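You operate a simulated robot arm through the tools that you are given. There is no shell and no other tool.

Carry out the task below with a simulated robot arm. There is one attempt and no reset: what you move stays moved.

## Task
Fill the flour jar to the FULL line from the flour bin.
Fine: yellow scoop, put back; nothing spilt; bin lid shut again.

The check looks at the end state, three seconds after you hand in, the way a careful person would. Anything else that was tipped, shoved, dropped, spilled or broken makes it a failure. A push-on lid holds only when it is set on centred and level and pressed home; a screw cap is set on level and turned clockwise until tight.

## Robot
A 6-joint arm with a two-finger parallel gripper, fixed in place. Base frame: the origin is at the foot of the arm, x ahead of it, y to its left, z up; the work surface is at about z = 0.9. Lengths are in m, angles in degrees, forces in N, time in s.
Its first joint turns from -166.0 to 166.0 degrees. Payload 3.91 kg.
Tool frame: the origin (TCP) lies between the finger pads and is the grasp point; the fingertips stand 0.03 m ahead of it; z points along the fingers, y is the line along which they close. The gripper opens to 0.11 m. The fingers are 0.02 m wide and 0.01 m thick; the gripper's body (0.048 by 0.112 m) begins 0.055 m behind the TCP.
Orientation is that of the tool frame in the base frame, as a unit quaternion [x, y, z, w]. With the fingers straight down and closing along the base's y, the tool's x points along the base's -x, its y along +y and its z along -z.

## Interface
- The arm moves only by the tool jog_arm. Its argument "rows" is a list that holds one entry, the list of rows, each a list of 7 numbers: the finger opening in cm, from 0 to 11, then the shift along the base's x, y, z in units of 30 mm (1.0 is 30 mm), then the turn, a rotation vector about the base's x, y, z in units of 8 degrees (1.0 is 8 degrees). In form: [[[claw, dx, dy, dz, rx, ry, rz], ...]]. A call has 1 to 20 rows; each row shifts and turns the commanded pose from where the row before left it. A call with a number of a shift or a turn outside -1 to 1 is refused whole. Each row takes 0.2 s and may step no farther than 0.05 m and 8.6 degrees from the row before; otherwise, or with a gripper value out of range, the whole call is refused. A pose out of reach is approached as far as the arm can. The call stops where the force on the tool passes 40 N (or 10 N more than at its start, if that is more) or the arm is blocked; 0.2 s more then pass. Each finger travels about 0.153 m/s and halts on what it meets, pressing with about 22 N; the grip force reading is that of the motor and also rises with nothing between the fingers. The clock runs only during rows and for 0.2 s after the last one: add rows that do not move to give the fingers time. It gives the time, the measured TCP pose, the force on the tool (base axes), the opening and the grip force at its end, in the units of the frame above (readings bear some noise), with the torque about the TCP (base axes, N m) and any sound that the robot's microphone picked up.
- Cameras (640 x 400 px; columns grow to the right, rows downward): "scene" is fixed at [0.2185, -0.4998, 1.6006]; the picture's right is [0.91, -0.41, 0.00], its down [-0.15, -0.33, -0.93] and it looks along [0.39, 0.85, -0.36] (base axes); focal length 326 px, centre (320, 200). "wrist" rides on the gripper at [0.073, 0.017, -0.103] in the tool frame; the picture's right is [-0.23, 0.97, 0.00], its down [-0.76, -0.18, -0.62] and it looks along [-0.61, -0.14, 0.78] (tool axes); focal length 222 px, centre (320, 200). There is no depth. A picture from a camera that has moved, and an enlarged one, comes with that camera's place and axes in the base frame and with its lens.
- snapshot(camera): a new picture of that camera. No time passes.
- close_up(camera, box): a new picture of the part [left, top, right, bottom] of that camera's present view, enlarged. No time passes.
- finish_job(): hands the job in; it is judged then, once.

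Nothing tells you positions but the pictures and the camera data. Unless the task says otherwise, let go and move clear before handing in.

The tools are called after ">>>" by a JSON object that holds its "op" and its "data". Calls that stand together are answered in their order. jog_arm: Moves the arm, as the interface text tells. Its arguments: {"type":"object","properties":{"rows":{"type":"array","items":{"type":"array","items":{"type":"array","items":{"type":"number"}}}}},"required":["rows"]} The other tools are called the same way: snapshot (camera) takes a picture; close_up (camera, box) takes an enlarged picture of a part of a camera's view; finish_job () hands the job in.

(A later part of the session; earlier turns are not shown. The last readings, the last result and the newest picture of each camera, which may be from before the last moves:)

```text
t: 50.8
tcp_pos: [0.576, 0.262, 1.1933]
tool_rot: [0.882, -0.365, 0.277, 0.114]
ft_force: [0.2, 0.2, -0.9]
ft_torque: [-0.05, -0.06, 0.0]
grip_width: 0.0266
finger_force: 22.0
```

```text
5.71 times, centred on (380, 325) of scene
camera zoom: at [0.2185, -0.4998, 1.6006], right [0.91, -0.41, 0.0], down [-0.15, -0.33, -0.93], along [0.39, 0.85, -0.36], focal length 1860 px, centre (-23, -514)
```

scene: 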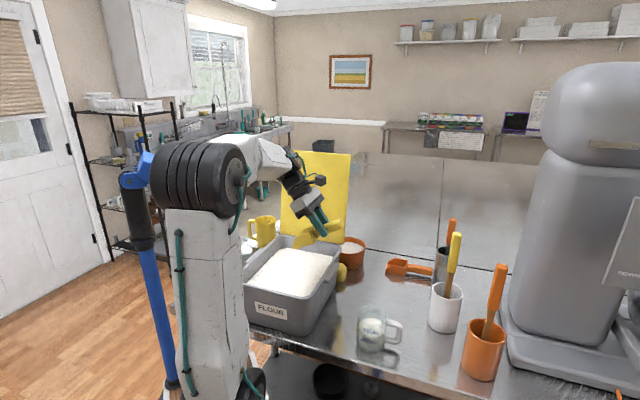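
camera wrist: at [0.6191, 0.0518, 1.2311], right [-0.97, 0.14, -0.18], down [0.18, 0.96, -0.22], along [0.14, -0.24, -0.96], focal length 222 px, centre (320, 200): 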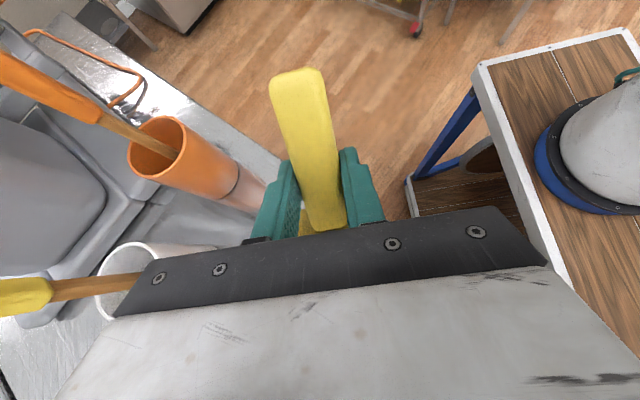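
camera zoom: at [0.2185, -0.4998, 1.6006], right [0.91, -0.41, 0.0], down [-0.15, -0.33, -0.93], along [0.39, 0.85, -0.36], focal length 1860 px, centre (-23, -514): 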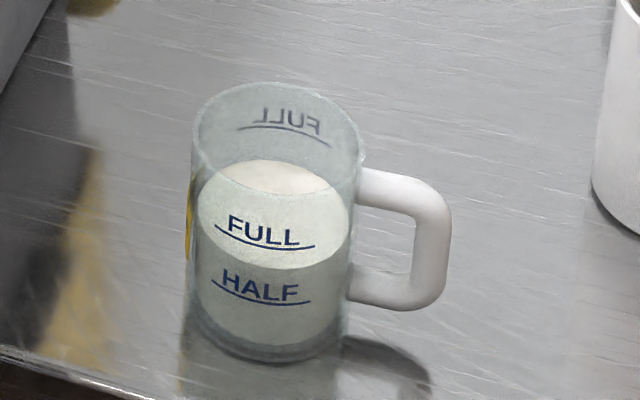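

The jar is about halfway from HALF to FULL, allowing for the glass thickness, and the table is clean. I'll take a second load with the same stroke, corrected for the small shift of the scoop in the grip.

>>> {"op": "jog_arm", "data": {"rows": [[[0.5, -0.02, 0.02, -0.98, -0.265, -0.265, 0], [0.5, 0, 0, -0.98, 0, 0, 0], [0.5, 0, 0, -0.98, 0, 0, 0], [0.5, -0.589, 0.589, -0.617, 0, 0, 0], [0.5, -0.589, 0.589, -0.617, 0, 0, 0], [0.5, -0.707, 0.707, -0.1, 0, 0, 0], [0.5, -0.018, 0.018, -0.243, 0.442, 0.442, 0], [0.5, -0.018, 0.018, -0.243, 0.442, 0.442, 0], [0.5, 0.009, -0.009, -0.195, 0.442, 0.442, 0], [0.5, 0.009, -0.009, -0.195, 0.442, 0.442, 0], [0.5, 0.044, -0.044, -0.188, 0.442, 0.442, 0], [0.5, 0.044, -0.044, -0.188, 0.442, 0.442, 0], [0.5, 0.052, -0.052, -0.057, 0.442, 0.442, 0], [0.5, 0.052, -0.052, -0.057, 0.442, 0.442, 0], [0.5, 0.07, -0.07, 0.333, 0.53, 0.53, 0], [0.5, 0, 0, 0, 0, 0, 0]]]}}

>>> {"op": "close_up", "data": {"camera": "scene", "box": [240, 180, 400, 340]}}

>>> {"op": "close_up", "data": {"camera": "scene", "box": [265, 220, 345, 275]}}

```text
t: 54.2
tcp_pos: [0.5249, 0.3132, 1.0343]
tool_rot: [0.921, -0.383, -0.067, -0.028]
ft_force: [-0.3, 1.3, -0.9]
ft_torque: [-0.07, -0.05, -0.02]
grip_width: 0.0264
finger_force: 21.7
```

```text
2.50 times, centred on (320, 260) of scene
camera zoom: at [0.2185, -0.4998, 1.6006], right [0.91, -0.41, 0.0], down [-0.15, -0.33, -0.93], along [0.39, 0.85, -0.36], focal length 814 px, centre (320, 50)
```

zoom: 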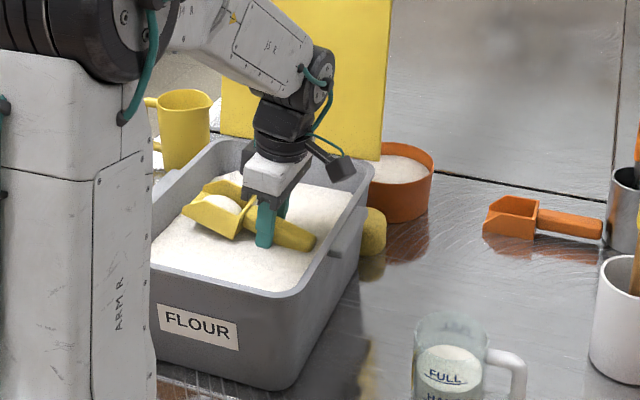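

```text
7.27 times, centred on (305, 248) of scene
camera zoom: at [0.2185, -0.4998, 1.6006], right [0.91, -0.41, 0.0], down [-0.15, -0.33, -0.93], along [0.39, 0.85, -0.36], focal length 2368 px, centre (429, -146)
```

zoom: 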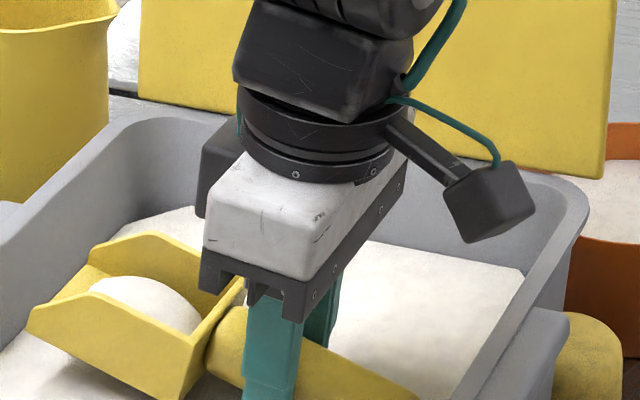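

The second load looks the same size. I'll lift it clear over the bin, pause, then carry it to the jar along the same path.

>>> {"op": "jog_arm", "data": {"rows": [[[0.5, 0, 0, 0.4, 0.1, 0.1, 0], [0.5, 0, 0, 0.6, 0.1, 0.1, 0], [0.5, 0, 0, 0.7, 0.15, 0.15, 0], [0.5, 0, 0, 0.7, 0, 0, 0], [0.5, 0, 0, 0.7, 0, 0, 0], [0.5, 0, 0, 0.6, 0, 0, 0], [0.5, 0, 0, 0.4, 0, 0, 0], [0.5, 0, 0, 0, 0, 0, 0], [0.5, 0, 0, 0, 0, 0, 0]]]}}

>>> {"op": "close_up", "data": {"camera": "scene", "box": [260, 180, 360, 260]}}

```text
t: 56.2
tcp_pos: [0.5227, 0.3116, 1.1553]
tool_rot: [0.918, -0.382, -0.099, -0.041]
ft_force: [-0.1, 0.0, -2.3]
ft_torque: [-0.06, -0.07, 0.01]
grip_width: 0.0265
finger_force: 21.6
```

```text
5.00 times, centred on (310, 220) of scene
camera zoom: at [0.2185, -0.4998, 1.6006], right [0.91, -0.41, 0.0], down [-0.15, -0.33, -0.93], along [0.39, 0.85, -0.36], focal length 1628 px, centre (370, 100)
```

zoom: 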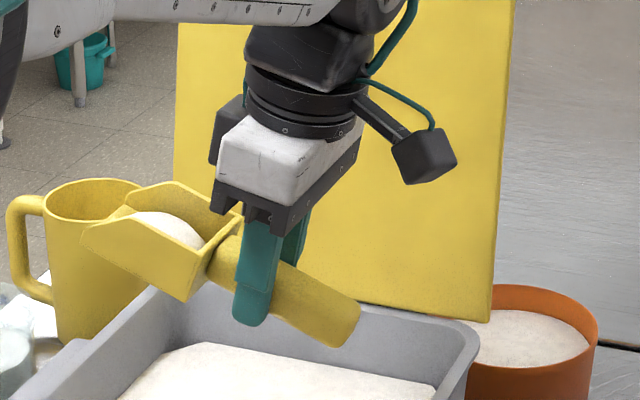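

Clean again, with the mound within the bowl. Now I carry it to the jar along the same path.

>>> {"op": "jog_arm", "data": {"rows": [[[0.5, 0.12, -0.4, 0, 0, 0, -0.375], [0.5, 0.25, -0.79, 0, 0, 0, -0.375], [0.5, 0.25, -0.79, 0, 0, 0, -0.375], [0.5, 0.25, -0.79, 0, 0, 0, -0.375], [0.5, 0.25, -0.79, 0, 0, 0, -0.375], [0.5, 0.25, -0.79, 0, 0, 0, -0.375], [0.5, 0.25, -0.79, 0, 0, 0, -0.375], [0.5, 0.25, -0.79, 0, 0, 0, -0.375], [0.5, 0.25, -0.79, 0, 0, 0, -0.375], [0.5, 0.25, -0.79, 0, 0, 0, -0.375], [0.5, 0.25, -0.79, 0, 0, 0, -0.375], [0.5, 0.25, -0.79, 0, 0, 0, -0.375], [0.5, 0.25, -0.79, 0, 0, 0, -0.375], [0.5, 0.25, -0.79, 0, 0, 0, -0.375], [0.5, 0.25, -0.79, 0, 0, 0, -0.375], [0.5, 0.12, -0.4, 0, 0, 0, 0], [0.5, 0, 0, 0, 0, 0, 0]]]}}

>>> {"op": "close_up", "data": {"camera": "scene", "box": [355, 250, 435, 310]}}

>>> {"op": "close_up", "data": {"camera": "scene", "box": [320, 220, 440, 360]}}

```text
t: 59.8
tcp_pos: [0.6369, -0.0445, 1.1562]
tool_rot: [-0.702, 0.704, 0.075, 0.075]
ft_force: [-0.2, 0.3, -0.3]
ft_torque: [-0.08, 0.02, -0.01]
grip_width: 0.027
finger_force: 22.3
```

```text
6.67 times, centred on (395, 280) of scene
camera zoom: at [0.2185, -0.4998, 1.6006], right [0.91, -0.41, 0.0], down [-0.15, -0.33, -0.93], along [0.39, 0.85, -0.36], focal length 2170 px, centre (-180, -333)
```

zoom: 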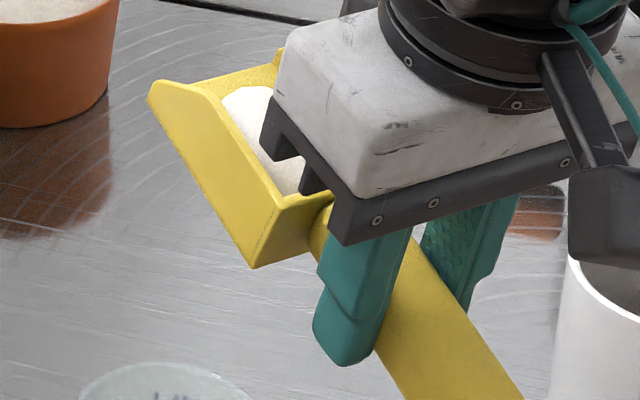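

```text
2.86 times, centred on (380, 290) of scene
camera zoom: at [0.2185, -0.4998, 1.6006], right [0.91, -0.41, 0.0], down [-0.15, -0.33, -0.93], along [0.39, 0.85, -0.36], focal length 930 px, centre (149, -57)
```

zoom: 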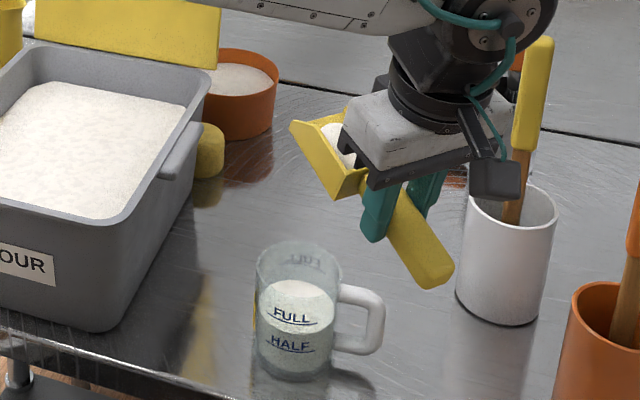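

The lip is over the jar mouth, the scoop being about 23° nose-up. I'll lower and tilt to just short of where it started to pour last time.

>>> {"op": "jog_arm", "data": {"rows": [[[0.5, 0, 0.076, -0.626, -0.805, 0, 0], [0.5, 0, 0.076, -0.626, -0.805, 0, 0], [0.5, 0, 0.076, -0.626, -0.805, 0, 0], [0.5, 0, 0.076, -0.626, -0.805, 0, 0], [0.5, 0, 0.076, -0.626, -0.805, 0, 0], [0.5, 0, 0.252, 0.334, -0.833, 0, 0], [0.5, 0, 0.252, 0.334, -0.833, 0, 0], [0.5, 0, 0.252, 0.334, -0.833, 0, 0], [0.5, 0, 0, 0, 0, 0, 0]]]}}

>>> {"op": "close_up", "data": {"camera": "scene", "box": [350, 275, 430, 355]}}

```text
t: 61.8
tcp_pos: [0.6363, -0.0102, 1.0936]
tool_rot: [-0.664, 0.664, -0.244, -0.242]
ft_force: [-0.4, -0.9, -1.0]
ft_torque: [-0.02, 0.0, 0.0]
grip_width: 0.0269
finger_force: 22.5
```

```text
5.00 times, centred on (390, 315) of scene
camera zoom: at [0.2185, -0.4998, 1.6006], right [0.91, -0.41, 0.0], down [-0.15, -0.33, -0.93], along [0.39, 0.85, -0.36], focal length 1628 px, centre (-30, -375)
```

zoom: 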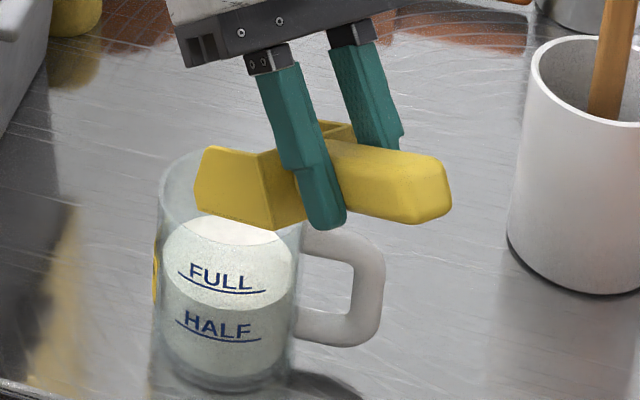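

Lip is just above the mouth at a scoop angle of about 32°. Now I'll tilt in fine steps and watch the level.

>>> {"op": "jog_arm", "data": {"rows": [[[0.5, 0, 0.093, 0.095, -0.25, 0, 0], [0.5, 0, 0.093, 0.095, -0.25, 0, 0], [0.5, 0, 0, 0, 0, 0, 0], [0.5, 0, 0, 0, 0, 0, 0]]]}}

>>> {"op": "close_up", "data": {"camera": "scene", "box": [350, 275, 430, 355]}}

```text
t: 62.8
tcp_pos: [0.6355, -0.0048, 1.0986]
tool_rot: [-0.655, 0.656, -0.265, -0.264]
ft_force: [-0.6, 0.2, -1.6]
ft_torque: [-0.03, 0.01, 0.02]
grip_width: 0.0269
finger_force: 22.1
```

```text
5.00 times, centred on (390, 315) of scene
camera zoom: at [0.2185, -0.4998, 1.6006], right [0.91, -0.41, 0.0], down [-0.15, -0.33, -0.93], along [0.39, 0.85, -0.36], focal length 1628 px, centre (-30, -375)
```

zoom: 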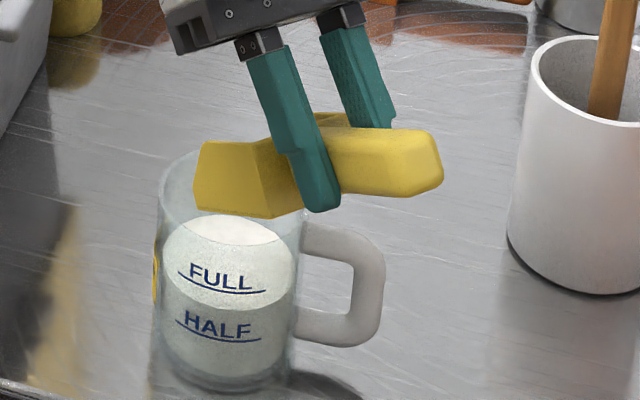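

No change yet. Another few degrees.

>>> {"op": "jog_arm", "data": {"rows": [[[0.5, 0, 0.1, 0.085, -0.25, 0, 0], [0.5, 0, 0, 0, 0, 0, 0], [0.5, 0, 0, 0, 0, 0, 0]]]}}

>>> {"op": "close_up", "data": {"camera": "scene", "box": [350, 275, 430, 355]}}

```text
t: 63.6
tcp_pos: [0.6354, 0.0002, 1.102]
tool_rot: [-0.651, 0.651, -0.277, -0.275]
ft_force: [0.0, -0.3, 0.0]
ft_torque: [-0.02, -0.01, -0.02]
grip_width: 0.0266
finger_force: 21.6
```

```text
5.00 times, centred on (390, 315) of scene
camera zoom: at [0.2185, -0.4998, 1.6006], right [0.91, -0.41, 0.0], down [-0.15, -0.33, -0.93], along [0.39, 0.85, -0.36], focal length 1628 px, centre (-30, -375)
```

zoom: 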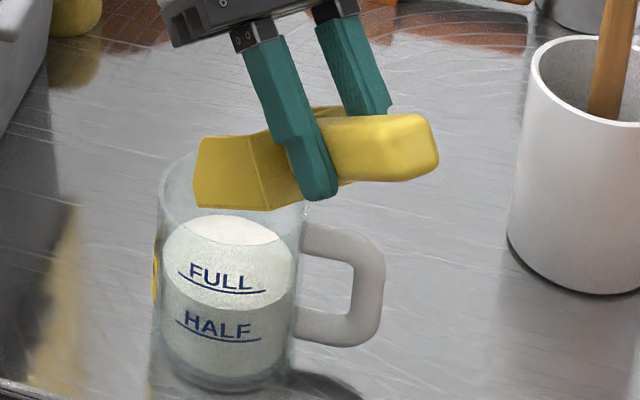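

Still holding. One more small step.

>>> {"op": "jog_arm", "data": {"rows": [[[0.5, 0, 0.1, 0.08, -0.25, 0, 0], [0.5, 0, 0, 0, 0, 0, 0]]]}}

>>> {"op": "close_up", "data": {"camera": "scene", "box": [350, 275, 430, 355]}}

```text
t: 64.2
tcp_pos: [0.6365, 0.0041, 1.1053]
tool_rot: [0.646, -0.646, 0.288, 0.286]
ft_force: [0.5, 0.1, -1.7]
ft_torque: [-0.05, -0.02, -0.01]
grip_width: 0.0267
finger_force: 22.1
```

```text
5.00 times, centred on (390, 315) of scene
camera zoom: at [0.2185, -0.4998, 1.6006], right [0.91, -0.41, 0.0], down [-0.15, -0.33, -0.93], along [0.39, 0.85, -0.36], focal length 1628 px, centre (-30, -375)
```

zoom: 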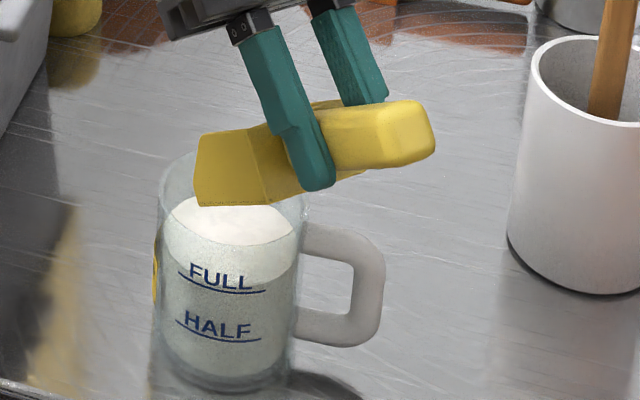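

The load slid out and the surface now appears right at the FULL line. I'll raise the scoop straight up while levelling it, staying above the jar, then check the level and the bowl.

>>> {"op": "jog_arm", "data": {"rows": [[[0.5, 0, 0, 0.5, 0.3, 0, 0], [0.5, 0, 0, 0.8, 0.6, 0, 0], [0.5, 0, 0, 0.8, 0.8, 0, 0], [0.5, 0, -0.2, 0.8, 0.9, 0, 0], [0.5, 0, -0.4, 0.6, 0.9, 0, 0], [0.5, 0, -0.4, 0.4, 0.9, 0, 0], [0.5, 0, -0.4, 0, 0.9, 0, 0], [0.5, 0, 0, 0, 0, 0, 0]]]}}

>>> {"op": "close_up", "data": {"camera": "scene", "box": [350, 290, 410, 360]}}

>>> {"op": "close_up", "data": {"camera": "scene", "box": [330, 200, 450, 310]}}

```text
t: 66.0
tcp_pos: [0.6342, -0.0374, 1.221]
tool_rot: [0.707, -0.706, 0.034, 0.033]
ft_force: [0.7, 0.2, -1.6]
ft_torque: [-0.09, -0.01, 0.01]
grip_width: 0.0265
finger_force: 21.7
```

```text
5.71 times, centred on (380, 325) of scene
camera zoom: at [0.2185, -0.4998, 1.6006], right [0.91, -0.41, 0.0], down [-0.15, -0.33, -0.93], along [0.39, 0.85, -0.36], focal length 1860 px, centre (-23, -514)
```

zoom: 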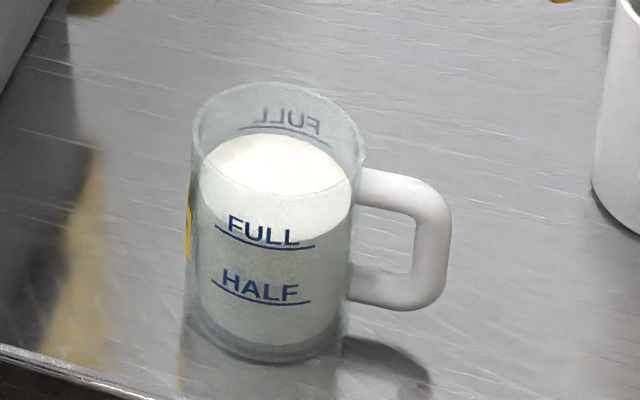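

```text
3.64 times, centred on (390, 255) of scene
camera zoom: at [0.2185, -0.4998, 1.6006], right [0.91, -0.41, 0.0], down [-0.15, -0.33, -0.93], along [0.39, 0.85, -0.36], focal length 1184 px, centre (66, 0)
```

zoom: 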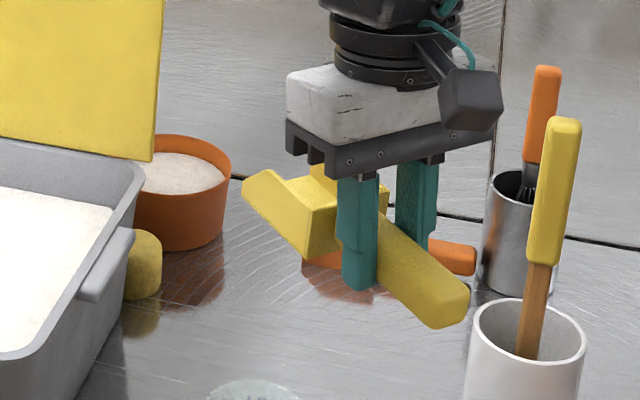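

The flour surface now lines up with the FULL line. I'll zoom in on both the jar and the bowl to verify.

>>> {"op": "close_up", "data": {"camera": "scene", "box": [366, 298, 396, 350]}}

>>> {"op": "close_up", "data": {"camera": "scene", "box": [365, 230, 425, 280]}}

```text
7.69 times, centred on (381, 324) of scene
camera zoom: at [0.2185, -0.4998, 1.6006], right [0.91, -0.41, 0.0], down [-0.15, -0.33, -0.93], along [0.39, 0.85, -0.36], focal length 2504 px, centre (-149, -754)
```

zoom: 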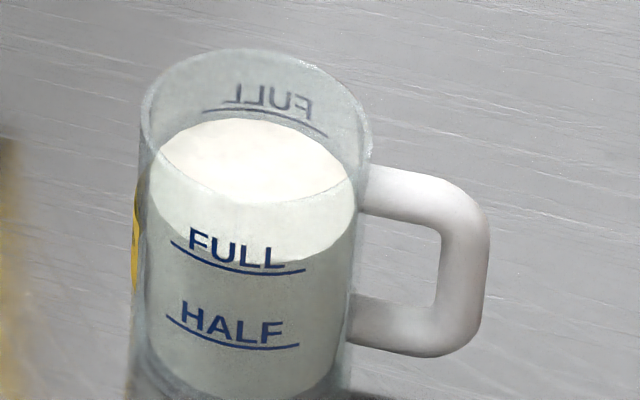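

```text
8.00 times, centred on (395, 255) of scene
camera zoom: at [0.2185, -0.4998, 1.6006], right [0.91, -0.41, 0.0], down [-0.15, -0.33, -0.93], along [0.39, 0.85, -0.36], focal length 2605 px, centre (-280, -240)
```

zoom: 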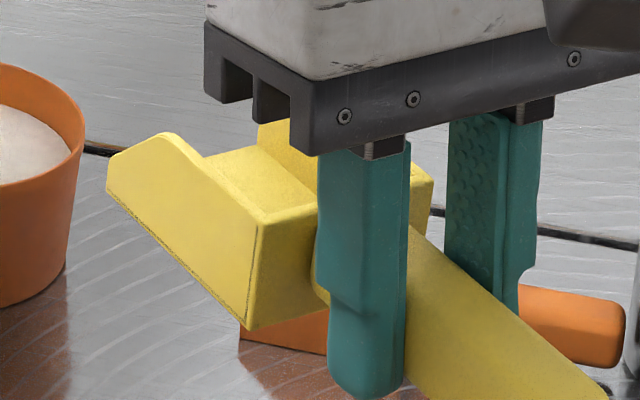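

The bowl is empty and the flour surface matches the FULL line to well under a millimetre by my estimate. Now I'll carry the scoop back above its original spot, with the tool pitched so the scoop is level.

>>> {"op": "jog_arm", "data": {"rows": [[[0.5, 0.571, 0.79, 0, 0, 0, 0.608], [0.5, 0.571, 0.79, 0, 0, 0, 0.608], [0.5, 0.571, 0.79, 0, 0, 0, 0.608], [0.5, 0.571, 0.79, 0, 0, 0, 0.608], [0.5, 0.571, 0.79, 0, 0, 0, 0.608], [0.5, 0.571, 0.79, 0, 0, 0, 0.608], [0.5, 0.571, 0.79, 0, 0, 0, 0.608], [0.5, 0.571, 0.79, 0, 0, 0, 0.608], [0.5, 0, 0, -0.8, -0.2, -0.16, 0], [0.5, 0, 0, -0.8, -0.2, -0.16, 0], [0.5, 0, 0, -0.8, 0, 0, 0], [0.5, 0, 0, -0.8, 0, 0, 0], [0.5, 0, 0, -0.8, 0, 0, 0], [0.5, 0, 0, -0.8, 0, 0, 0], [0.5, 0, 0, -0.5, 0, 0, 0], [0.5, 0, 0, 0, 0, 0, 0]]]}}

>>> {"op": "close_up", "data": {"camera": "scene", "box": [340, 200, 480, 320]}}

>>> {"op": "snapshot", "data": {"camera": "wrist"}}

```text
t: 69.4
tcp_pos: [0.7716, 0.1492, 1.0602]
tool_rot: [0.899, -0.431, 0.076, 0.037]
ft_force: [-0.4, 0.8, -2.4]
ft_torque: [-0.07, -0.04, 0.01]
grip_width: 0.0268
finger_force: 22.9
```

```text
3.33 times, centred on (410, 260) of scene
camera zoom: at [0.2185, -0.4998, 1.6006], right [0.91, -0.41, 0.0], down [-0.15, -0.33, -0.93], along [0.39, 0.85, -0.36], focal length 1085 px, centre (20, 0)
```

zoom: 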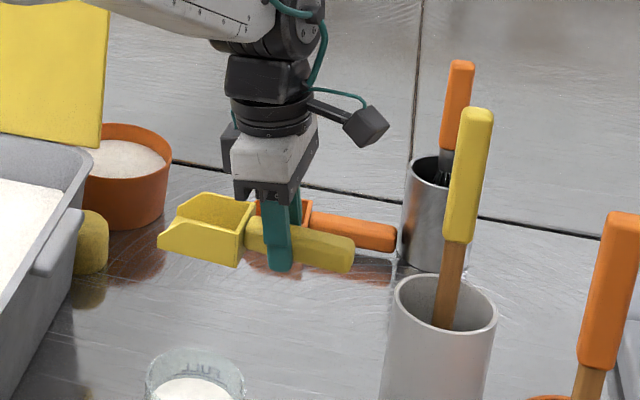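

```text
taken
camera wrist: at [0.7932, 0.0964, 1.175], right [-0.9, -0.44, -0.04], down [-0.4, 0.78, 0.49], along [-0.18, 0.45, -0.87], focal length 222 px, centre (320, 200)
```

wrist: 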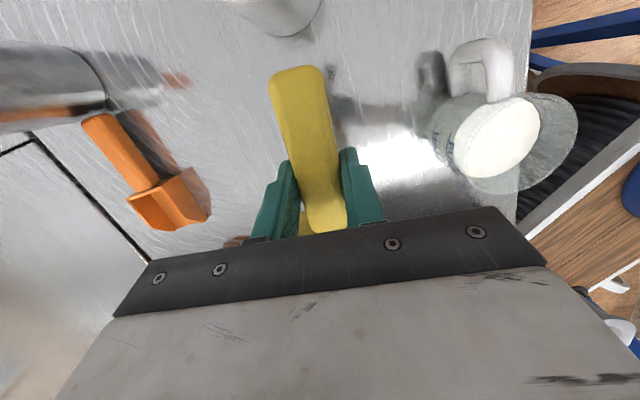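

The scoop is nearly level over its spot. I'll trim the pitch 2°, shift 4 mm forward and lower close to the table.

>>> {"op": "jog_arm", "data": {"rows": [[[0.5, -0.1, 0.13, -0.7, -0.195, -0.157, 0], [0.5, 0, 0, -0.8, 0, 0, 0], [0.5, 0, 0, -0.8, 0, 0, 0], [0.5, 0, 0, -0.7, 0, 0, 0], [0.5, 0, 0, -0.5, 0, 0, 0], [0.5, 0, 0, -0.2, 0, 0, 0], [0.5, 0, 0, 0, 0, 0, 0]]]}}

>>> {"op": "close_up", "data": {"camera": "scene", "box": [345, 245, 445, 325]}}

>>> {"op": "snapshot", "data": {"camera": "wrist"}}

```text
t: 71.0
tcp_pos: [0.7699, 0.1542, 0.9512]
tool_rot: [0.897, -0.43, 0.092, 0.043]
ft_force: [-0.6, 0.1, -0.7]
ft_torque: [-0.04, -0.05, -0.01]
grip_width: 0.0265
finger_force: 21.9
```

```text
5.00 times, centred on (395, 285) of scene
camera zoom: at [0.2185, -0.4998, 1.6006], right [0.91, -0.41, 0.0], down [-0.15, -0.33, -0.93], along [0.39, 0.85, -0.36], focal length 1628 px, centre (-55, -225)
```

zoom: 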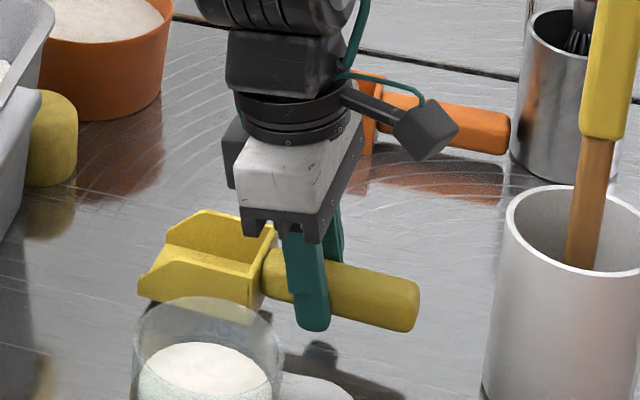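

```text
taken
camera wrist: at [0.7883, 0.1037, 1.0673], right [-0.9, -0.44, -0.05], down [-0.41, 0.79, 0.46], along [-0.16, 0.43, -0.89], focal length 222 px, centre (320, 200)
```

wrist: 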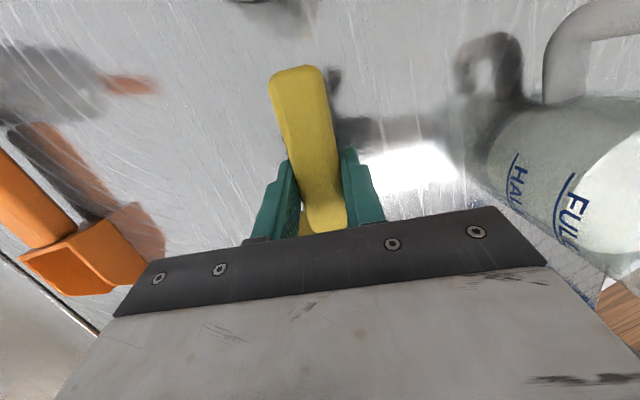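

Close to the table now. I'll lower in small steps, watching for contact.

>>> {"op": "jog_arm", "data": {"rows": [[[0.5, 0, 0, -0.2, 0, 0, 0], [0.5, 0, 0, -0.2, 0, 0, 0], [0.5, 0, 0, -0.1, 0, 0, 0], [0.5, 0, 0, 0, 0, 0, 0]]]}}

>>> {"op": "close_up", "data": {"camera": "scene", "box": [360, 265, 430, 325]}}

```text
t: 72.0
tcp_pos: [0.7701, 0.154, 0.9371]
tool_rot: [0.897, -0.43, 0.092, 0.043]
ft_force: [-1.4, -0.4, 4.8]
ft_torque: [0.38, 0.41, 0.12]
grip_width: 0.0264
finger_force: 21.8
```

```text
6.67 times, centred on (395, 295) of scene
camera zoom: at [0.2185, -0.4998, 1.6006], right [0.91, -0.41, 0.0], down [-0.15, -0.33, -0.93], along [0.39, 0.85, -0.36], focal length 2170 px, centre (-180, -433)
```

zoom: 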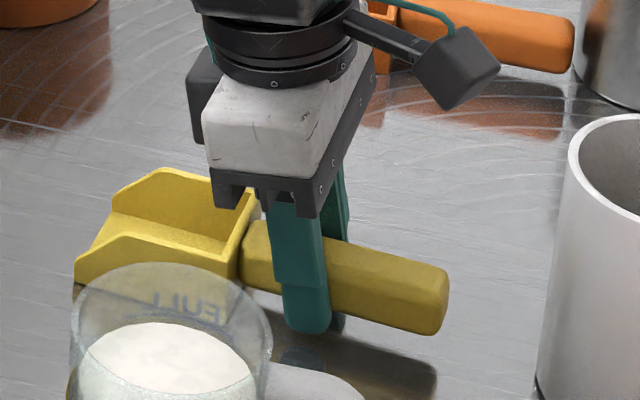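

The lip touches the table first (4.8 N). I'll ease down 2–3 mm more so the scoop settles flat, then look again.

>>> {"op": "jog_arm", "data": {"rows": [[[0.5, 0, 0, -0.05, 0.06, 0.05, 0], [0.5, 0, 0, -0.05, 0.06, 0.05, 0], [0.5, 0, 0, 0, 0, 0, 0]]]}}

>>> {"op": "close_up", "data": {"camera": "scene", "box": [360, 265, 430, 325]}}

```text
t: 72.8
tcp_pos: [0.769, 0.153, 0.9343]
tool_rot: [0.898, -0.43, 0.082, 0.038]
ft_force: [1.8, -2.0, 6.2]
ft_torque: [0.43, 0.37, -0.03]
grip_width: 0.0267
finger_force: 22.2
```

```text
6.67 times, centred on (395, 295) of scene
camera zoom: at [0.2185, -0.4998, 1.6006], right [0.91, -0.41, 0.0], down [-0.15, -0.33, -0.93], along [0.39, 0.85, -0.36], focal length 2170 px, centre (-180, -433)
```

zoom: 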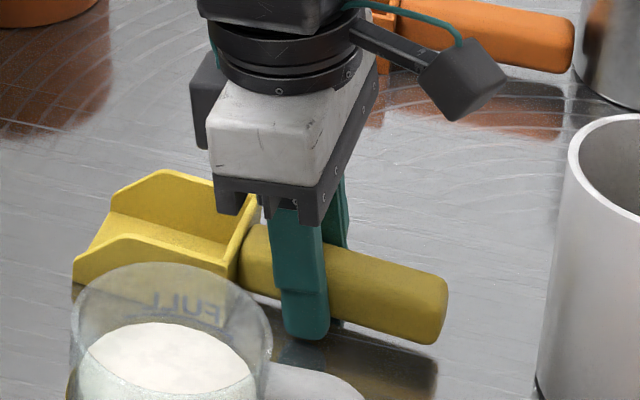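

The scoop is resting on its lip, with the rest within a couple of millimetres of the table. I'll open the fingers gently to let it settle.

>>> {"op": "jog_arm", "data": {"rows": [[[2.6, 0, 0, 0, 0, 0, 0], [2.8, 0, 0, 0, 0, 0, 0], [3.2, 0, 0, 0, 0, 0, 0], [4.0, 0, 0, 0, 0, 0, 0], [5.0, 0, 0, 0, 0, 0, 0], [5.0, 0, 0, 0, 0, 0, 0]]]}}

>>> {"op": "close_up", "data": {"camera": "scene", "box": [360, 265, 430, 325]}}

>>> {"op": "snapshot", "data": {"camera": "wrist"}}

```text
t: 74.2
tcp_pos: [0.769, 0.1536, 0.933]
tool_rot: [0.898, -0.431, 0.082, 0.04]
ft_force: [-0.4, 0.8, 0.1]
ft_torque: [0.0, 0.0, 0.04]
grip_width: 0.0501
finger_force: 0.1
```

```text
6.67 times, centred on (395, 295) of scene
camera zoom: at [0.2185, -0.4998, 1.6006], right [0.91, -0.41, 0.0], down [-0.15, -0.33, -0.93], along [0.39, 0.85, -0.36], focal length 2170 px, centre (-180, -433)
```

zoom: 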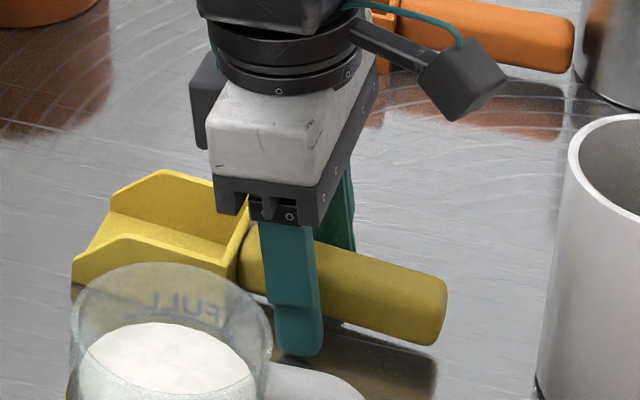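

```text
taken
camera wrist: at [0.7896, 0.1018, 1.0488], right [-0.9, -0.44, -0.04], down [-0.4, 0.78, 0.47], along [-0.17, 0.44, -0.88], focal length 222 px, centre (320, 200)
```

wrist: 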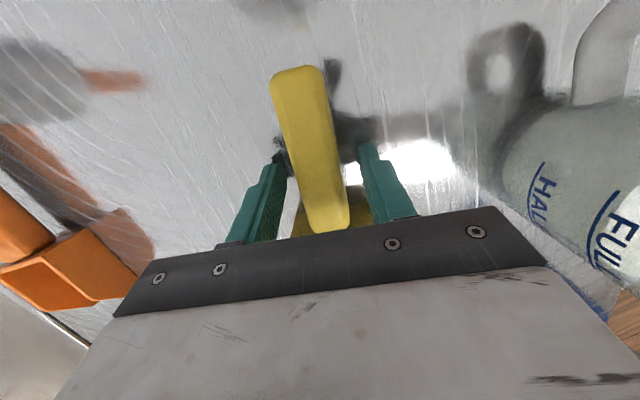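

The scoop rests flat in its place and is free. I'll rise straight up, re-level the tool and move towards the open lid at a safe height.

>>> {"op": "jog_arm", "data": {"rows": [[[5, 0, 0, 0.6, 0, 0, 0], [5, 0, 0, 0.8, 0, 0, 0], [5, 0, 0, 0.9, 0, 0, 0], [5, 0, 0, 0.9, 0.45, 0.37, 0], [5, 0, 0, 0.9, 0.45, 0.37, 0], [5, -0.37, 0.6, 0.95, 0, 0, 0.095], [5, -0.37, 0.6, 0.95, 0, 0, 0.095], [5, -0.37, 0.6, 0.95, 0, 0, 0.095], [5, -0.37, 0.6, 0.95, 0, 0, 0.095], [5, -0.37, 0.6, 0.95, 0, 0, 0.095], [5, -0.37, 0.6, 0.95, 0, 0, 0.095], [5, -0.37, 0.6, 0.95, 0, 0, 0.095], [5, -0.37, 0.6, 0.95, 0, 0, 0.095], [5, 0, 0, 0.95, 0, 0, 0], [5, 0, 0, 0.95, 0, 0, 0], [5, 0, 0, 0.95, 0, 0, 0], [5, 0, 0, 0.95, 0, 0, 0]]]}}

>>> {"op": "snapshot", "data": {"camera": "wrist"}}

>>> {"op": "snapshot", "data": {"camera": "scene"}}

>>> {"op": "close_up", "data": {"camera": "scene", "box": [340, 240, 440, 360]}}

```text
t: 77.8
tcp_pos: [0.6808, 0.2993, 1.3985]
tool_rot: [0.924, -0.383, 0.008, 0.004]
ft_force: [0.8, 0.8, -0.5]
ft_torque: [-0.01, 0.0, -0.01]
grip_width: 0.05
finger_force: 0.0
```

```text
taken
camera wrist: at [0.7198, 0.237, 1.5035], right [-0.85, -0.53, 0.0], down [-0.42, 0.67, 0.61], along [-0.32, 0.52, -0.79], focal length 222 px, centre (320, 200)
```

wrist: 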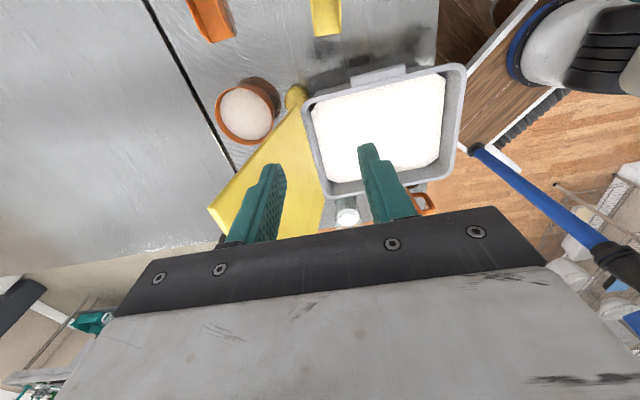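

```text
taken
```

scene: 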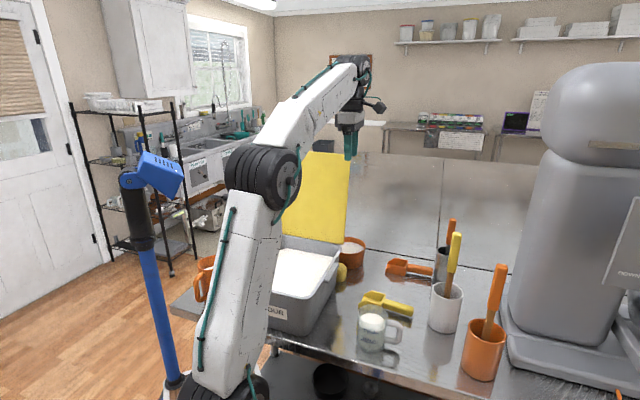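

```text
3.33 times, centred on (390, 300) of scene
camera zoom: at [0.2185, -0.4998, 1.6006], right [0.91, -0.41, 0.0], down [-0.15, -0.33, -0.93], along [0.39, 0.85, -0.36], focal length 1085 px, centre (87, -133)
```

zoom: 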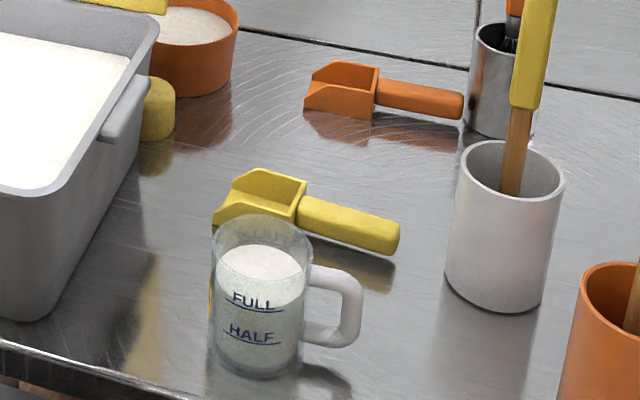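

The scoop, jar and table look right. Now I'll go back above the lid's handle with the same tilt I used when leaving it.

>>> {"op": "jog_arm", "data": {"rows": [[[4, 0, 0, 0.3, 0.45, -0.27, 0], [4, 0, 0, 0.3, 0.36, -0.36, 0], [4, 0, 0, 0.2, 0.36, -0.36, 0], [4, 0, 0, 0.1, 0.36, -0.36, 0], [4, 0, 0.9, 0, 0, 0, 0], [4, 0, 0.9, 0, 0, 0, 0], [4, 0, 0.9, 0, 0, 0, 0], [4, 0, 0.9, 0, 0, 0, 0], [4, 0, 0.9, 0, 0, 0, 0], [4, 0, 0.9, 0, 0, 0, 0], [4, 0, 0.9, 0, 0, 0, 0], [4, 0, 0.2, 0, 0, 0, 0], [4, 0, 0, 0, 0, 0, 0]]]}}

>>> {"op": "snapshot", "data": {"camera": "wrist"}}

>>> {"op": "close_up", "data": {"camera": "scene", "box": [240, 60, 400, 220]}}

```text
t: 80.6
tcp_pos: [0.6777, 0.4909, 1.4175]
tool_rot: [0.914, -0.38, 0.055, -0.13]
ft_force: [-0.1, -0.3, -0.1]
ft_torque: [-0.01, -0.03, 0.0]
grip_width: 0.0401
finger_force: 0.0
out of reach, approached as far as the arm can: row 11, 12
```

```text
taken
camera wrist: at [0.6972, 0.4068, 1.5129], right [-0.82, -0.5, -0.27], down [-0.54, 0.54, 0.65], along [-0.18, 0.68, -0.71], focal length 222 px, centre (320, 200)
```

wrist: 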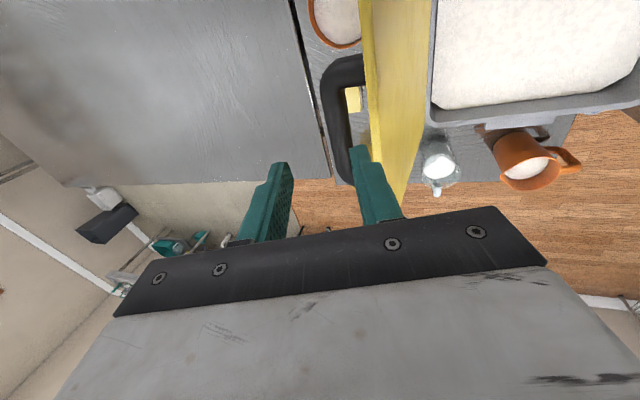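

```text
2.50 times, centred on (320, 140) of scene
camera zoom: at [0.2185, -0.4998, 1.6006], right [0.91, -0.41, 0.0], down [-0.15, -0.33, -0.93], along [0.39, 0.85, -0.36], focal length 814 px, centre (320, 350)
```

zoom: 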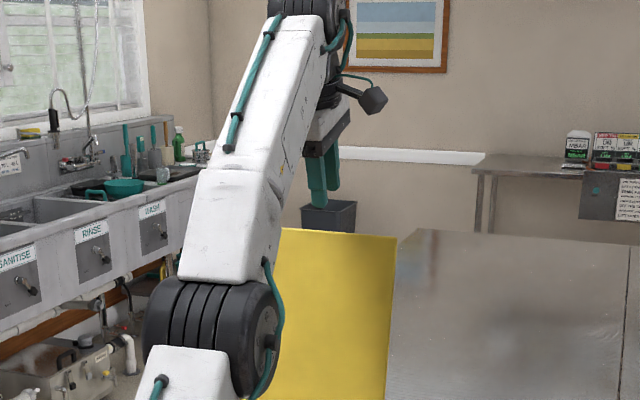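

I'm above the bar, about 1 cm short along the bin axis. I'll descend part-way, correcting that, and check that the fingers will straddle the bar.

>>> {"op": "jog_arm", "data": {"rows": [[[4, 0.15, 0.15, -0.4, -0.1, 0.1, 0], [4, 0.15, 0.15, -0.4, -0.177, 0.177, 0], [4, 0.1, 0.1, -0.2, -0.177, 0.177, 0], [4, 0, 0, 0, 0, 0, 0]]]}}

>>> {"op": "snapshot", "data": {"camera": "wrist"}}

>>> {"op": "close_up", "data": {"camera": "wrist", "box": [240, 40, 440, 240]}}

```text
t: 81.6
tcp_pos: [0.6832, 0.4963, 1.3817]
tool_rot: [0.919, -0.382, 0.038, -0.089]
ft_force: [-0.2, -0.1, 0.7]
ft_torque: [-0.01, 0.0, 0.01]
grip_width: 0.04
finger_force: 0.3
out of reach, approached as far as the arm can: row 3
```

```text
taken
camera wrist: at [0.71, 0.4195, 1.481], right [-0.84, -0.51, -0.19], down [-0.5, 0.58, 0.64], along [-0.22, 0.63, -0.74], focal length 222 px, centre (320, 200)
```

wrist: 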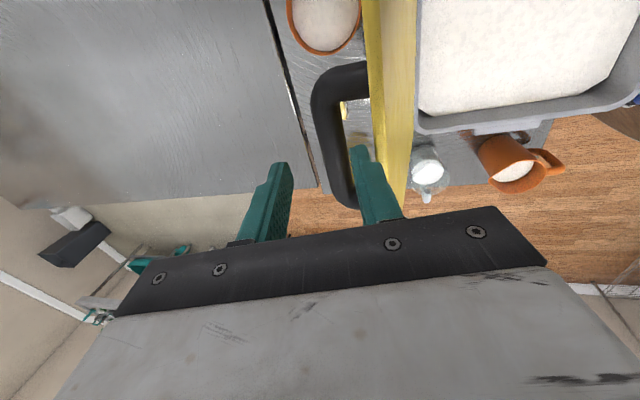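

```text
2.00 times, centred on (340, 140) of wrist
camera zoom: at [0.71, 0.4195, 1.481], right [-0.84, -0.51, -0.19], down [-0.5, 0.58, 0.64], along [-0.22, 0.63, -0.74], focal length 444 px, centre (280, 320)
```

zoom: 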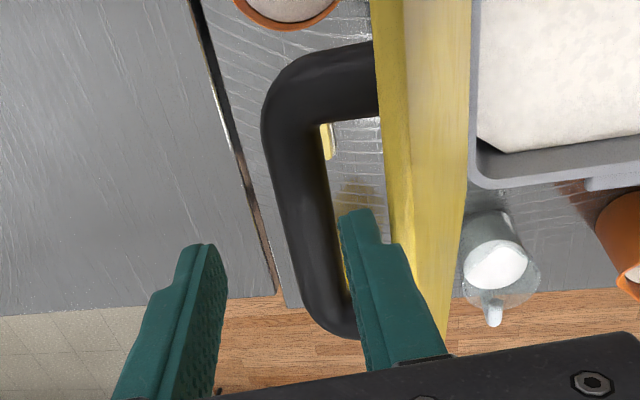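

The bar is about 7 mm further out than the TCP. I'll shift outward slightly before going lower so the inner finger clears the lid's edge.

>>> {"op": "jog_arm", "data": {"rows": [[[4, 0.12, 0.12, -0.12, 0, 0, 0], [4, 0.1, 0.1, -0.12, 0, 0, 0], [4, 0, 0, 0, 0, 0, 0]]]}}

>>> {"op": "close_up", "data": {"camera": "wrist", "box": [240, 40, 440, 240]}}

```text
t: 82.4
tcp_pos: [0.691, 0.5028, 1.3732]
tool_rot: [0.92, -0.381, 0.038, -0.088]
ft_force: [0.4, 0.0, -0.9]
ft_torque: [-0.02, -0.04, -0.03]
grip_width: 0.0399
finger_force: 0.1
```

```text
2.00 times, centred on (340, 140) of wrist
camera zoom: at [0.7162, 0.4255, 1.4726], right [-0.84, -0.51, -0.19], down [-0.5, 0.58, 0.64], along [-0.22, 0.63, -0.74], focal length 444 px, centre (280, 320)
```

zoom: 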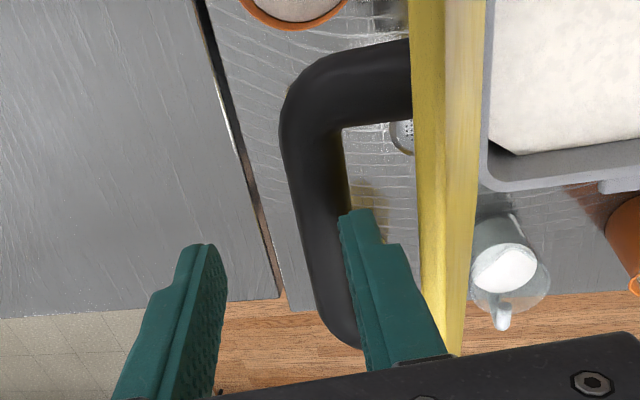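

Now the bar sits 4 mm inside of the TCP. I'll bring the tilt down while lowering so that both fingers pass either side of the bar.

>>> {"op": "jog_arm", "data": {"rows": [[[4, -0.04, -0.04, -0.25, -0.221, 0.221, 0], [4, -0.04, -0.04, -0.25, -0.221, 0.221, 0], [4, 0, 0, 0, 0, 0, 0]]]}}

>>> {"op": "close_up", "data": {"camera": "wrist", "box": [240, 40, 440, 240]}}

```text
t: 83.2
tcp_pos: [0.6862, 0.4972, 1.3573]
tool_rot: [0.922, -0.383, 0.021, -0.049]
ft_force: [-0.1, 0.8, -0.2]
ft_torque: [0.02, -0.01, -0.01]
grip_width: 0.0401
finger_force: 0.1
out of reach, approached as far as the arm can: row 1
```

```text
2.00 times, centred on (340, 140) of wrist
camera zoom: at [0.7185, 0.4269, 1.4585], right [-0.85, -0.52, -0.1], down [-0.46, 0.62, 0.64], along [-0.27, 0.59, -0.76], focal length 444 px, centre (280, 320)
```

zoom: 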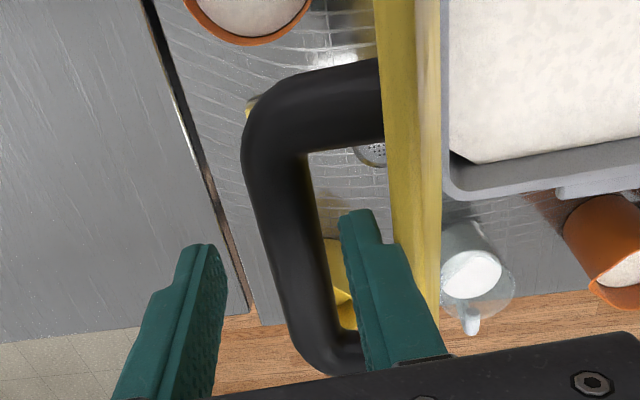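

Aligned within a couple of millimetres. I'll shift 5 mm outward and lower around the bar.

>>> {"op": "jog_arm", "data": {"rows": [[[4, 0.1, 0.1, -0.2, 0, 0, 0], [4, 0, 0, -0.25, -0.15, 0.15, 0], [4, 0, 0, -0.25, -0.15, 0.15, 0], [4, 0, 0, 0, 0, 0, 0]]]}}

>>> {"op": "close_up", "data": {"camera": "wrist", "box": [240, 40, 440, 240]}}

```text
t: 83.7
tcp_pos: [0.688, 0.4995, 1.3559]
tool_rot: [0.922, -0.382, 0.021, -0.051]
ft_force: [-1.5, -0.3, 12.7]
ft_torque: [-0.33, 0.3, -0.05]
grip_width: 0.0402
finger_force: 0.0
stopped in row 2: the force on the tool passed its limit at 47 N (the readings are from after the stop); the commanded pose is now the measured one
```

```text
2.00 times, centred on (340, 140) of wrist
camera zoom: at [0.7194, 0.4277, 1.4575], right [-0.85, -0.52, -0.11], down [-0.46, 0.62, 0.64], along [-0.27, 0.59, -0.76], focal length 444 px, centre (280, 320)
```

zoom: 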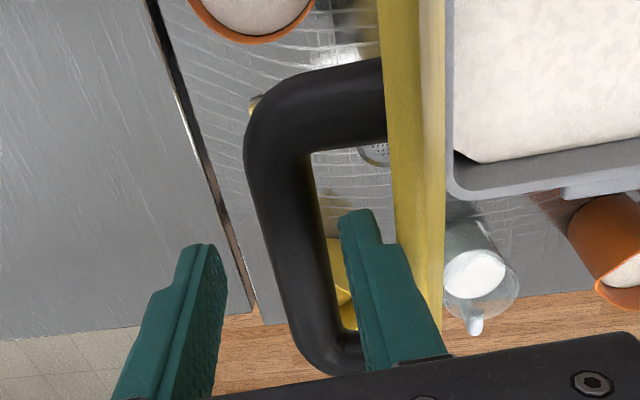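

The inner finger's shoulder touched the lid's top edge, so I stopped. I'll back up 1 cm, narrow the opening so the finger fits the gap between the lid and the bar, and look again.

>>> {"op": "jog_arm", "data": {"rows": [[[4, 0, 0, 0.35, 0, 0, 0], [3.4, 0.05, 0.05, 0, 0, 0, 0], [3.4, 0, 0, 0, 0, 0, 0]]]}}

>>> {"op": "snapshot", "data": {"camera": "wrist"}}

>>> {"op": "close_up", "data": {"camera": "wrist", "box": [260, 80, 420, 240]}}

>>> {"op": "close_up", "data": {"camera": "scene", "box": [220, 120, 420, 320]}}

```text
t: 84.5
tcp_pos: [0.6856, 0.4973, 1.36]
tool_rot: [0.922, -0.383, 0.021, -0.051]
ft_force: [-0.3, 0.4, 0.5]
ft_torque: [0.0, 0.02, 0.05]
grip_width: 0.034
finger_force: 0.0
out of reach, approached as far as the arm can: row 1
```

```text
taken
camera wrist: at [0.717, 0.425, 1.4616], right [-0.85, -0.52, -0.11], down [-0.46, 0.62, 0.64], along [-0.27, 0.59, -0.76], focal length 222 px, centre (320, 200)
```

wrist: 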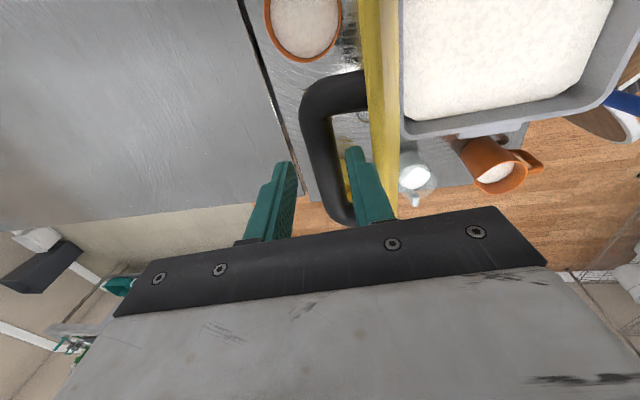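

```text
2.50 times, centred on (340, 160) of wrist
camera zoom: at [0.717, 0.425, 1.4616], right [-0.85, -0.52, -0.11], down [-0.46, 0.62, 0.64], along [-0.27, 0.59, -0.76], focal length 555 px, centre (270, 300)
```

zoom: 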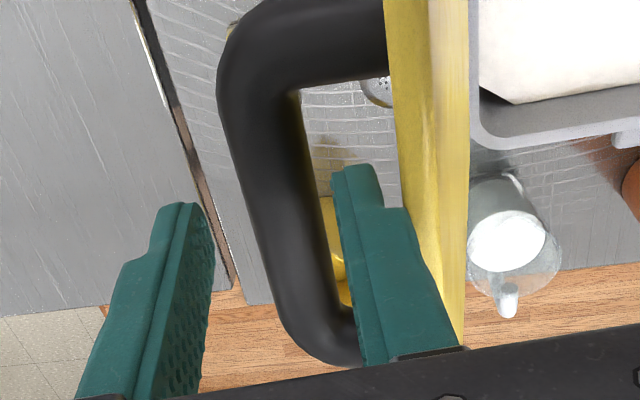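

```text
2.00 times, centred on (320, 220) of scene
camera zoom: at [0.2185, -0.4998, 1.6006], right [0.91, -0.41, 0.0], down [-0.15, -0.33, -0.93], along [0.39, 0.85, -0.36], focal length 651 px, centre (320, 160)
```

zoom: 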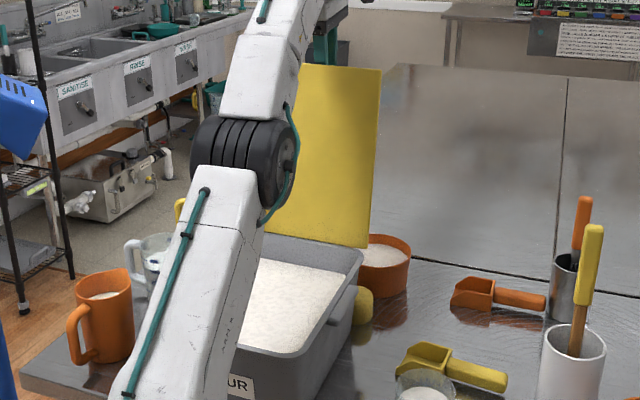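

The bar is 4–5 mm further out than the TCP and the reach is limiting. I'll add a little tilt to gain reach, shift out, then lower in small steps.

>>> {"op": "jog_arm", "data": {"rows": [[[3.4, 0.12, 0.12, -0.1, 0.16, -0.16, 0], [3.4, 0, 0, -0.1, 0, 0, 0], [3.4, 0, 0, 0, 0, 0, 0]]]}}

>>> {"op": "close_up", "data": {"camera": "wrist", "box": [260, 80, 420, 240]}}

```text
t: 85.3
tcp_pos: [0.6891, 0.5, 1.3541]
tool_rot: [0.921, -0.383, 0.027, -0.064]
ft_force: [-1.0, 0.3, -0.3]
ft_torque: [-0.01, -0.03, -0.01]
grip_width: 0.034
finger_force: 0.0
```

```text
2.50 times, centred on (340, 160) of wrist
camera zoom: at [0.7189, 0.4264, 1.4552], right [-0.84, -0.52, -0.14], down [-0.47, 0.6, 0.64], along [-0.25, 0.61, -0.75], focal length 555 px, centre (270, 300)
```

zoom: 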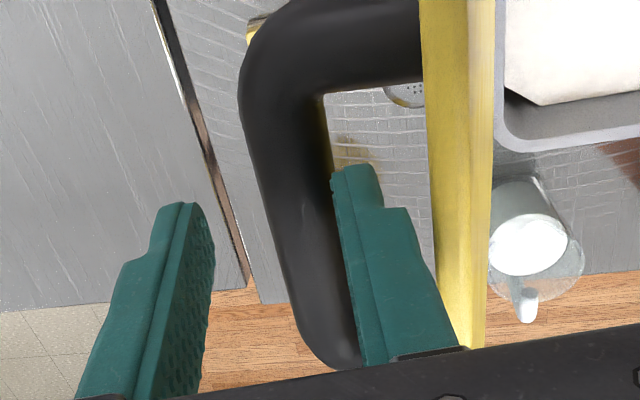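

Good: the inner finger is now in the gap between the bar and the lid. I'll lower in small steps with the tilt easing off.

>>> {"op": "jog_arm", "data": {"rows": [[[3.4, 0, 0, -0.2, -0.1, 0.1, 0], [3.4, 0, 0, -0.2, -0.1, 0.1, 0], [3.4, 0, 0, -0.2, -0.1, 0.1, 0], [3.4, 0, 0, 0, 0, 0, 0]]]}}

>>> {"op": "close_up", "data": {"camera": "wrist", "box": [260, 80, 420, 240]}}

```text
t: 86.3
tcp_pos: [0.6872, 0.4999, 1.3374]
tool_rot: [0.923, -0.383, 0.016, -0.038]
ft_force: [-0.3, -0.9, 1.0]
ft_torque: [-0.01, 0.0, 0.02]
grip_width: 0.034
finger_force: 0.1
```

```text
2.50 times, centred on (340, 160) of wrist
camera zoom: at [0.7218, 0.4295, 1.4388], right [-0.85, -0.52, -0.08], down [-0.45, 0.63, 0.63], along [-0.28, 0.57, -0.77], focal length 555 px, centre (270, 300)
```

zoom: 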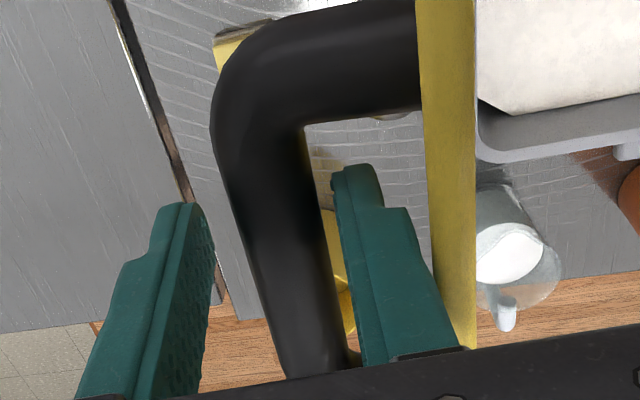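

No contact and the bar is between the fingers. A little lower, then close.

>>> {"op": "jog_arm", "data": {"rows": [[[3.4, 0.02, 0.02, -0.2, -0.1, 0.1, 0], [3.4, 0.02, 0.02, -0.2, -0.1, 0.1, 0], [3.4, 0, 0, 0, 0, 0, 0]]]}}

>>> {"op": "close_up", "data": {"camera": "wrist", "box": [260, 80, 420, 240]}}

```text
t: 87.1
tcp_pos: [0.691, 0.5015, 1.3247]
tool_rot: [0.923, -0.384, 0.008, -0.019]
ft_force: [-0.2, 0.4, -0.2]
ft_torque: [0.02, 0.02, -0.01]
grip_width: 0.034
finger_force: 0.1
```

```text
2.50 times, centred on (340, 160) of wrist
camera zoom: at [0.7269, 0.4343, 1.4278], right [-0.85, -0.53, -0.04], down [-0.43, 0.65, 0.63], along [-0.3, 0.55, -0.78], focal length 555 px, centre (270, 300)
```

zoom: 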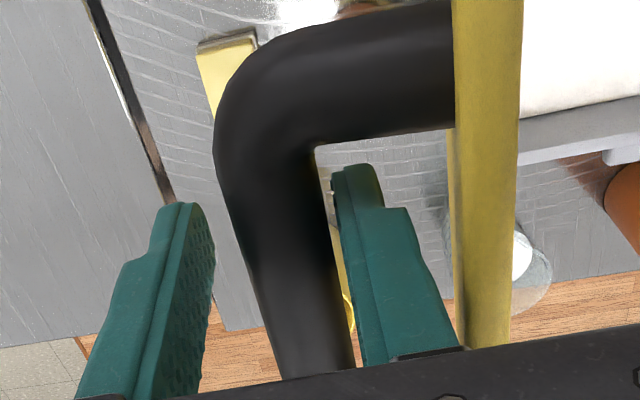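

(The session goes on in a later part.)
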